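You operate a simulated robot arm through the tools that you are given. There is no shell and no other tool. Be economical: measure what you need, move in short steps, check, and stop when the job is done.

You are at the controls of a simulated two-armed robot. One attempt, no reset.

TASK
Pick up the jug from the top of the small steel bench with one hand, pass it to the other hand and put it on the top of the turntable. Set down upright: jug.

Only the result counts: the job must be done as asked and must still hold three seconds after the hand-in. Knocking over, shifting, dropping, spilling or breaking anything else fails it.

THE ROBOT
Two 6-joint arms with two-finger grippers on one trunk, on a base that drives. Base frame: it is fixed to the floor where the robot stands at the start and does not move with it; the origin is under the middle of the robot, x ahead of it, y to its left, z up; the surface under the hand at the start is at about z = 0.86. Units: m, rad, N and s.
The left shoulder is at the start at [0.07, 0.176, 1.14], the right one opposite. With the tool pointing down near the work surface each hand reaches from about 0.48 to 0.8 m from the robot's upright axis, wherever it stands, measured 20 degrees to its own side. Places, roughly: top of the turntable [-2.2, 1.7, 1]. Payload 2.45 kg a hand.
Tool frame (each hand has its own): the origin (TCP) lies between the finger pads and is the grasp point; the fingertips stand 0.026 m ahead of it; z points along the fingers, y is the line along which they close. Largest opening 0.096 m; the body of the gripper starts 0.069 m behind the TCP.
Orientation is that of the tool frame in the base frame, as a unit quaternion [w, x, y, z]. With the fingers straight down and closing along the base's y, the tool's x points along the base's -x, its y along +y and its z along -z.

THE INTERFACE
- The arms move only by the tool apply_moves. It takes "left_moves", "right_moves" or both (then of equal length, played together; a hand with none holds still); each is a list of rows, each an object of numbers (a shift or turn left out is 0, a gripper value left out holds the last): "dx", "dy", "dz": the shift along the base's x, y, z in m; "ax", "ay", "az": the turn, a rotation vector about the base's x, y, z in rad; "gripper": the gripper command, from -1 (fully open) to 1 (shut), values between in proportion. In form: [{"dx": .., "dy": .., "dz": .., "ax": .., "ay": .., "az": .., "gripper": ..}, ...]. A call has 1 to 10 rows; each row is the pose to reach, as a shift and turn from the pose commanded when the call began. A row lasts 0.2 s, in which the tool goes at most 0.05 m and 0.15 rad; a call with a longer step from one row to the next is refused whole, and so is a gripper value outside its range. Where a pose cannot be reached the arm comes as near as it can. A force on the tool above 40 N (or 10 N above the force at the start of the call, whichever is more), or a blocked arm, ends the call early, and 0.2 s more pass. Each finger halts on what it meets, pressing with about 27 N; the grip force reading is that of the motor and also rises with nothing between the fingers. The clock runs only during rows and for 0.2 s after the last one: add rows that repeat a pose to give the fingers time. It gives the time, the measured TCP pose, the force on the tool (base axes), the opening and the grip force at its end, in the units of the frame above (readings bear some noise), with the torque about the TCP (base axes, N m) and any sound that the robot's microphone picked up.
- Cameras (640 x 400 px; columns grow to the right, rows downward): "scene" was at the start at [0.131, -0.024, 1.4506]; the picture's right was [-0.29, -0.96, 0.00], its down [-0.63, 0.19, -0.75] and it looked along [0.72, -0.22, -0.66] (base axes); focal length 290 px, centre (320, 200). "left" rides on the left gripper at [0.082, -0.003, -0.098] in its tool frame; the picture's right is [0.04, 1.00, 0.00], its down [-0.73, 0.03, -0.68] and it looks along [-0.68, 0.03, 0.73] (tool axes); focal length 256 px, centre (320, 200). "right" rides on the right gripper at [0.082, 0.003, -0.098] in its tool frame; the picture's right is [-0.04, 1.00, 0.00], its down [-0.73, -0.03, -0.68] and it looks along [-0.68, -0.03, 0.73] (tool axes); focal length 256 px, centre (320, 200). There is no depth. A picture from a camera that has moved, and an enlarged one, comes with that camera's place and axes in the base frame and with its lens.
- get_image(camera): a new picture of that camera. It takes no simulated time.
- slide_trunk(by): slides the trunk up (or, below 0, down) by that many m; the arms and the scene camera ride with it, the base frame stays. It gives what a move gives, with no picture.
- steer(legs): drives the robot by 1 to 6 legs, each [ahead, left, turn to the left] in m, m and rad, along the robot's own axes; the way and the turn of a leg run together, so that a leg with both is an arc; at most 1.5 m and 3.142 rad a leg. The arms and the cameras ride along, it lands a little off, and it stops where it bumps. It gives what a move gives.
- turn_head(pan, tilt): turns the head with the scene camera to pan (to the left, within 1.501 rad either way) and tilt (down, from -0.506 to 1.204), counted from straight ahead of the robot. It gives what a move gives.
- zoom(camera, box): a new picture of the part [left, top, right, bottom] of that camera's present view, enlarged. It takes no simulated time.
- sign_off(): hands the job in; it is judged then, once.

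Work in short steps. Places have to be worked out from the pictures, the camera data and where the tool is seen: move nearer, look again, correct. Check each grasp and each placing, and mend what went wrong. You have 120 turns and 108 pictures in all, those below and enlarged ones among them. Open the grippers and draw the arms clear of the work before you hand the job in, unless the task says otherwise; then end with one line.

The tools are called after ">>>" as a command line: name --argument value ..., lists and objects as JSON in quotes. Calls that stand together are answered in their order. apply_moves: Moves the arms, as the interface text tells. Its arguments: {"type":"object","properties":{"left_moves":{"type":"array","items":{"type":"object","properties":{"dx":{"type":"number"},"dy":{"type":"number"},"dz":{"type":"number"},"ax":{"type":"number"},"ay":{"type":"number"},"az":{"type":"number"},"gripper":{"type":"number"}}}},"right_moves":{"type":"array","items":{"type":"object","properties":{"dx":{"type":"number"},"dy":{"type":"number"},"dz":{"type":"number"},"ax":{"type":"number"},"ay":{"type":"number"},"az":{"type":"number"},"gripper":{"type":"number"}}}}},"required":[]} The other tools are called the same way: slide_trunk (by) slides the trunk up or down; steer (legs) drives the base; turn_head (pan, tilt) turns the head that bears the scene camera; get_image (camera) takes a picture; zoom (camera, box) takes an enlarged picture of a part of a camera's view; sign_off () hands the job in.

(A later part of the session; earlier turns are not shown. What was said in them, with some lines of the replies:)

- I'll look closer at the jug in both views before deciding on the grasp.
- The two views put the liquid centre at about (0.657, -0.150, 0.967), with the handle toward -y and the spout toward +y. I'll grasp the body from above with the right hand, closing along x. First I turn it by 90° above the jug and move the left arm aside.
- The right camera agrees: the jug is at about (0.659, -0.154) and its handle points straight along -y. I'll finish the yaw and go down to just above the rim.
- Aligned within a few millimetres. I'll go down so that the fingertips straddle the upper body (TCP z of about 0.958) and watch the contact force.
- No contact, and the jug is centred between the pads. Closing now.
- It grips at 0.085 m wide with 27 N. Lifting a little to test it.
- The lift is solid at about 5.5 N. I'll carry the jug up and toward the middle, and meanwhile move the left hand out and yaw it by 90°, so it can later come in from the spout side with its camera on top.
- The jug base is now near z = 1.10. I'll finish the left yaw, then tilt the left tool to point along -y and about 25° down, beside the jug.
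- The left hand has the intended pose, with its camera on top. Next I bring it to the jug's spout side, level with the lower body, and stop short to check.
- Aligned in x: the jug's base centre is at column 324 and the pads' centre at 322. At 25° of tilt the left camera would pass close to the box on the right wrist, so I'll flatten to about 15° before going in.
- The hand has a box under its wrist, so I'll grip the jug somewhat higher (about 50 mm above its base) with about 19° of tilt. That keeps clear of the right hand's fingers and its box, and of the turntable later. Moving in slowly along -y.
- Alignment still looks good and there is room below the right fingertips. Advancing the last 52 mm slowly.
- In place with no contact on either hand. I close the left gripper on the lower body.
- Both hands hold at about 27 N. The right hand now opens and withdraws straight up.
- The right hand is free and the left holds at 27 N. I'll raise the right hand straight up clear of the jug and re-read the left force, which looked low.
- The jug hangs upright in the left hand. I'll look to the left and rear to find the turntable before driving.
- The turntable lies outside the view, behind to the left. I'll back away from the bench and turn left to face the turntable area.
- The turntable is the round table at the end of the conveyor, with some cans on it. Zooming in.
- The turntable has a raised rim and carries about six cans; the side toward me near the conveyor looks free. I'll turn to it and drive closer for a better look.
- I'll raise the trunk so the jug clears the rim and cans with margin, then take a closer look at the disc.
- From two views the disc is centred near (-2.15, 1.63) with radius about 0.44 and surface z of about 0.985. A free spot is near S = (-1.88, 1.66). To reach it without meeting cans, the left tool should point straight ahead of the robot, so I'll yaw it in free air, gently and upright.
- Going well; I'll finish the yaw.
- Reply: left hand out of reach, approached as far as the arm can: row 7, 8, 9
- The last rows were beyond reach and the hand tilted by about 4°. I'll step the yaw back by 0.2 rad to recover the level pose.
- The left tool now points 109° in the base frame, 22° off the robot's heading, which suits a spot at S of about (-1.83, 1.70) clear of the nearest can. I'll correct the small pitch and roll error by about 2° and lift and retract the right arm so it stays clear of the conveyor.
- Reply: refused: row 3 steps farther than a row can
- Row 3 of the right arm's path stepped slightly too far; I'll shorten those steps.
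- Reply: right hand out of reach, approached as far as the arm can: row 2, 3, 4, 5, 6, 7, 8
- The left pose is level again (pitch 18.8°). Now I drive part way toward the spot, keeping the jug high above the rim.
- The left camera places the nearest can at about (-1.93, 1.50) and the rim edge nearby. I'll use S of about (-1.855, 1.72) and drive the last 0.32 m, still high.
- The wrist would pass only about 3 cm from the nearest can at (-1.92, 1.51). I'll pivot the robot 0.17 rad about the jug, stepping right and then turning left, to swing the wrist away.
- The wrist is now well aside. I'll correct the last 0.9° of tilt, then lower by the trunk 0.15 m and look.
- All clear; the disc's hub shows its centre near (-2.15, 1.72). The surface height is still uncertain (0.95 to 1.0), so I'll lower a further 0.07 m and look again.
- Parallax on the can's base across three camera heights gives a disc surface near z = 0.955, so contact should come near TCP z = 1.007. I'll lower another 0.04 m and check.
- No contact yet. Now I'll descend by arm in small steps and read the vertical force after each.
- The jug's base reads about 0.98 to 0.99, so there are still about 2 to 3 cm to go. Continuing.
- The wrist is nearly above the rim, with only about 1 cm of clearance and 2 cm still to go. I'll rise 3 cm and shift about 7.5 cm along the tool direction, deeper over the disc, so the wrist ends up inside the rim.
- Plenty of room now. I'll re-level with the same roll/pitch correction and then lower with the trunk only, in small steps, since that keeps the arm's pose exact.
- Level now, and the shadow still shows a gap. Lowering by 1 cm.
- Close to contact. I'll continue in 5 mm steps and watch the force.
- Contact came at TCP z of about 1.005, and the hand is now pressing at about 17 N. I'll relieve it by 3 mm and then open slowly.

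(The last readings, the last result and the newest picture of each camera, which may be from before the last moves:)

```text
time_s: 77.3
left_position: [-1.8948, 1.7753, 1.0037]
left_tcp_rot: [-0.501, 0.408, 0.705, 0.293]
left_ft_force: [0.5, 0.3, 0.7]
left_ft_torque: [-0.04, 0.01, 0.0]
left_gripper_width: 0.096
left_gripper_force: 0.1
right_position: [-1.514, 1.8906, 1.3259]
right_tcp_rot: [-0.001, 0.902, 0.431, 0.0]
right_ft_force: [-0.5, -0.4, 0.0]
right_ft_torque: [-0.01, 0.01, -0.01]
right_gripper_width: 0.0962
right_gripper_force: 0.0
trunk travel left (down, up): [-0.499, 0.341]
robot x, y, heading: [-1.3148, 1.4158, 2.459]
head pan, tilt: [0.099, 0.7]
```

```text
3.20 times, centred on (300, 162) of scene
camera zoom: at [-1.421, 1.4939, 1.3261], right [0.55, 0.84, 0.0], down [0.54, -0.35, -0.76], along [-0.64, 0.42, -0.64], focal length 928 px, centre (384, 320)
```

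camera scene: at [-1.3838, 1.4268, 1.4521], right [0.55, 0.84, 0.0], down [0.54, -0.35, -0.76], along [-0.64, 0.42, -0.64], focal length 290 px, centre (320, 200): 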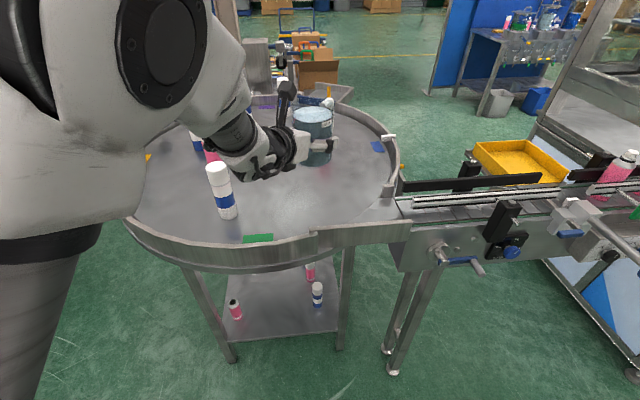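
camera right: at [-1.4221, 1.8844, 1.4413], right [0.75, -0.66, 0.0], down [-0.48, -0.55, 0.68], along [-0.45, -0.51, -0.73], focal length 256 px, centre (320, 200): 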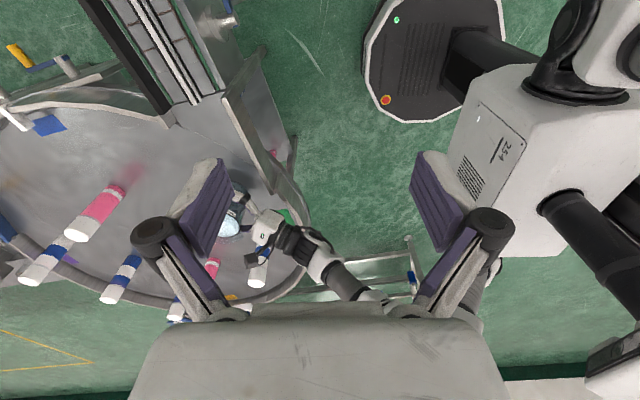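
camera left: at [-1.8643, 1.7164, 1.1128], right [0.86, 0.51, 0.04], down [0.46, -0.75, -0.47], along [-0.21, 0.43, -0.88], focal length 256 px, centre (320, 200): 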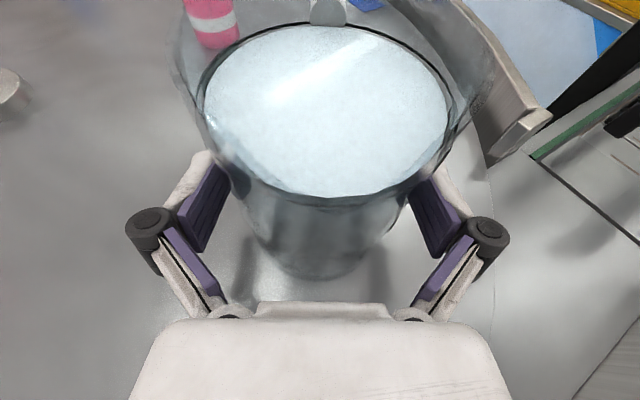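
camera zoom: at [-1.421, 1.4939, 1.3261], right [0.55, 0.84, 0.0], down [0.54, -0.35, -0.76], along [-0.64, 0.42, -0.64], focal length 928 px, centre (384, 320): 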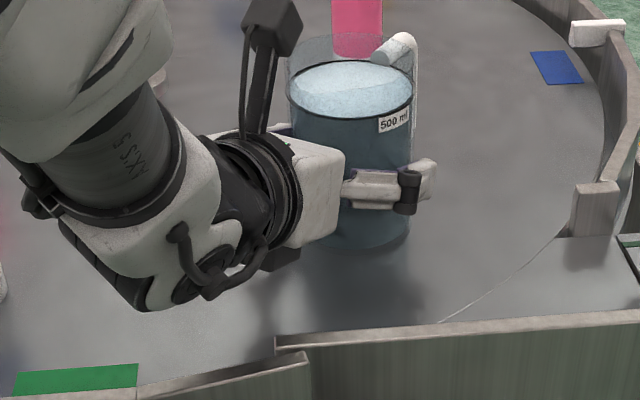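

The jug stands free, with the pads open on both sides. I'll back out along the tool axis by driving (the most accurate sideways): 4.5 cm, then check.

>>> steer --legs '[[-0.0419, 0.0163, 0]]'

>>> get_image --camera "left"

>>> zoom --camera "scene" --box '[180, 70, 420, 270]'

```text
time_s: 78.2
left_position: [-1.8725, 1.736, 1.0031]
left_tcp_rot: [-0.502, 0.408, 0.705, 0.293]
left_ft_force: [0.3, 0.5, 0.0]
left_ft_torque: [0.01, -0.03, -0.01]
left_gripper_width: 0.0959
left_gripper_force: 0.1
right_position: [-1.4906, 1.8516, 1.3272]
right_tcp_rot: [-0.002, 0.902, 0.431, -0.001]
right_ft_force: [-0.4, -1.5, 0.5]
right_ft_torque: [-0.02, 0.01, -0.02]
right_gripper_width: 0.0958
right_gripper_force: 0.1
trunk travel left (down, up): [-0.499, 0.341]
robot x, y, heading: [-1.2893, 1.3756, 2.459]
head pan, tilt: [0.099, 0.7]
```

```text
46 pictures are left
camera left: at [-1.8421, 1.6776, 1.113], right [0.86, 0.51, 0.04], down [0.46, -0.75, -0.47], along [-0.21, 0.43, -0.88], focal length 256 px, centre (320, 200)
```

left: 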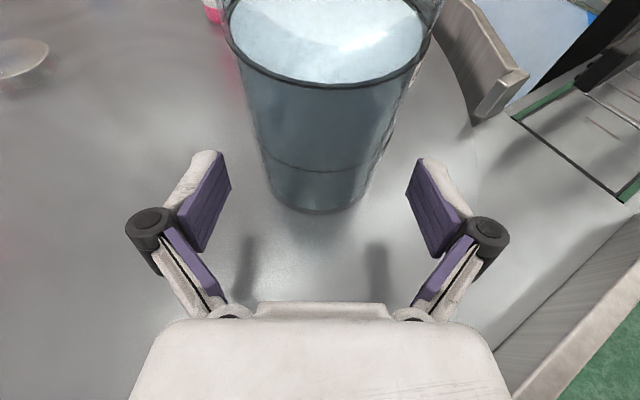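

```text
2.00 times, centred on (300, 170) of scene
camera zoom: at [-1.3989, 1.4551, 1.326], right [0.55, 0.84, 0.0], down [0.54, -0.35, -0.76], along [-0.64, 0.42, -0.64], focal length 580 px, centre (360, 260)
```

zoom: 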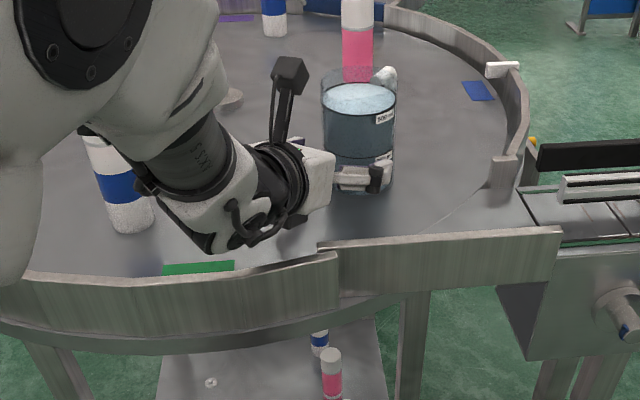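

The jug stands upright and the fingers are almost out, with room all round. I'll raise the trunk to lift the hand clear, then back off.

>>> slide_trunk --by 0.05

>>> steer --legs '[[-0.0419, 0.0163, 0]]'

>>> slide_trunk --by 0.2

>>> steer --legs '[[-0.4, 0, 0]]'

>>> get_image --camera "scene"

>>> zoom --camera "scene" --box '[180, 50, 400, 200]'

```text
time_s: 79.2
left_position: [-1.8736, 1.7376, 1.0543]
left_tcp_rot: [-0.502, 0.407, 0.705, 0.293]
left_ft_force: [0.5, 0.3, -0.5]
left_ft_torque: [-0.01, 0.0, 0.01]
left_gripper_width: 0.0961
left_gripper_force: 0.1
right_position: [-1.4922, 1.8532, 1.377]
right_tcp_rot: [-0.001, 0.903, 0.43, 0.001]
right_ft_force: [1.1, 0.7, 0.2]
right_ft_torque: [-0.04, -0.02, 0.02]
right_gripper_width: 0.0957
right_gripper_force: 0.1
trunk travel left (down, up): [-0.549, 0.291]
robot x, y, heading: [-1.2856, 1.374, 2.454]
head pan, tilt: [0.099, 0.7]
```

```text
time_s: 80.1
left_position: [-1.8513, 1.6989, 1.0525]
left_tcp_rot: [-0.501, 0.408, 0.705, 0.293]
left_ft_force: [0.7, 0.4, -0.7]
left_ft_torque: [-0.02, -0.02, 0.01]
left_gripper_width: 0.096
left_gripper_force: 0.2
right_position: [-1.47, 1.8156, 1.3761]
right_tcp_rot: [-0.001, 0.902, 0.431, -0.002]
right_ft_force: [-0.7, -0.2, 1.0]
right_ft_torque: [0.0, -0.01, 0.02]
right_gripper_width: 0.0962
right_gripper_force: 0.1
trunk travel left (down, up): [-0.549, 0.291]
robot x, y, heading: [-1.2668, 1.3358, 2.456]
head pan, tilt: [0.099, 0.7]
```

```text
time_s: 82.2
left_position: [-1.8507, 1.697, 1.2536]
left_tcp_rot: [-0.501, 0.408, 0.705, 0.293]
left_ft_force: [0.0, -1.0, 0.0]
left_ft_torque: [0.03, -0.02, -0.01]
left_gripper_width: 0.0957
left_gripper_force: 0.2
right_position: [-1.4688, 1.8136, 1.5773]
right_tcp_rot: [-0.002, 0.902, 0.431, 0.0]
right_ft_force: [0.0, -0.5, 0.6]
right_ft_torque: [-0.04, 0.02, 0.0]
right_gripper_width: 0.0962
right_gripper_force: 0.1
trunk travel left (down, up): [-0.749, 0.091]
robot x, y, heading: [-1.2661, 1.3375, 2.465]
head pan, tilt: [0.099, 0.7]
```

```text
time_s: 84.7
left_position: [-1.5428, 1.4488, 1.2528]
left_tcp_rot: [-0.501, 0.407, 0.706, 0.292]
left_ft_force: [-1.0, 0.7, -0.4]
left_ft_torque: [-0.02, -0.02, 0.01]
left_gripper_width: 0.096
left_gripper_force: 0.0
right_position: [-1.1627, 1.5649, 1.5775]
right_tcp_rot: [0.0, 0.902, 0.432, 0.0]
right_ft_force: [-0.3, 0.4, 0.2]
right_ft_torque: [-0.01, 0.01, 0.03]
right_gripper_width: 0.0961
right_gripper_force: 0.2
trunk travel left (down, up): [-0.749, 0.091]
robot x, y, heading: [-0.9566, 1.0865, 2.458]
head pan, tilt: [0.099, 0.7]
```

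```text
44 pictures are left
camera scene: at [-1.0695, 1.1679, 1.5759], right [0.55, 0.84, 0.0], down [0.54, -0.35, -0.76], along [-0.64, 0.42, -0.65], focal length 290 px, centre (320, 200)
```

scene: 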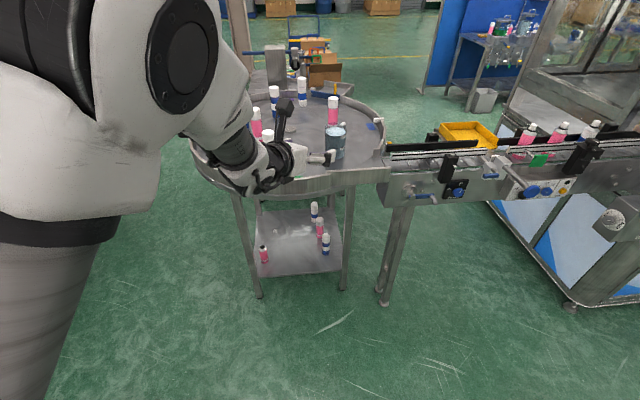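

```text
2.67 times, centred on (290, 125) of scene
camera zoom: at [-1.0695, 1.1679, 1.5759], right [0.55, 0.84, 0.0], down [0.54, -0.35, -0.76], along [-0.64, 0.42, -0.65], focal length 774 px, centre (400, 400)
```

zoom: 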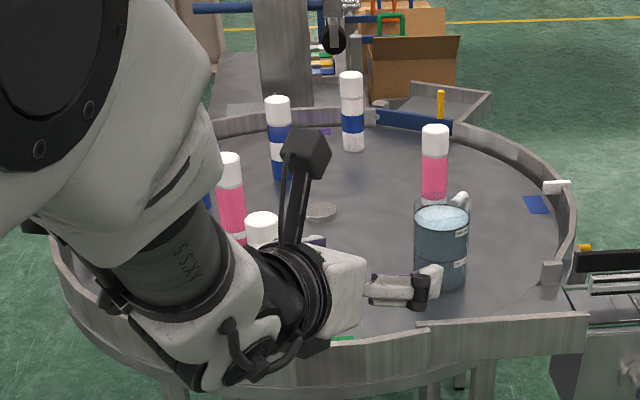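

The jug stands upright with its water on the turntable, all cans are standing, and both grippers are open and clear. Handing in.

>>> sign_off

```text
The job is handed in.
```

The jug went from the right hand to the left and now stands upright on the turntable; the last pictures show its water still in it and all the cans there standing.
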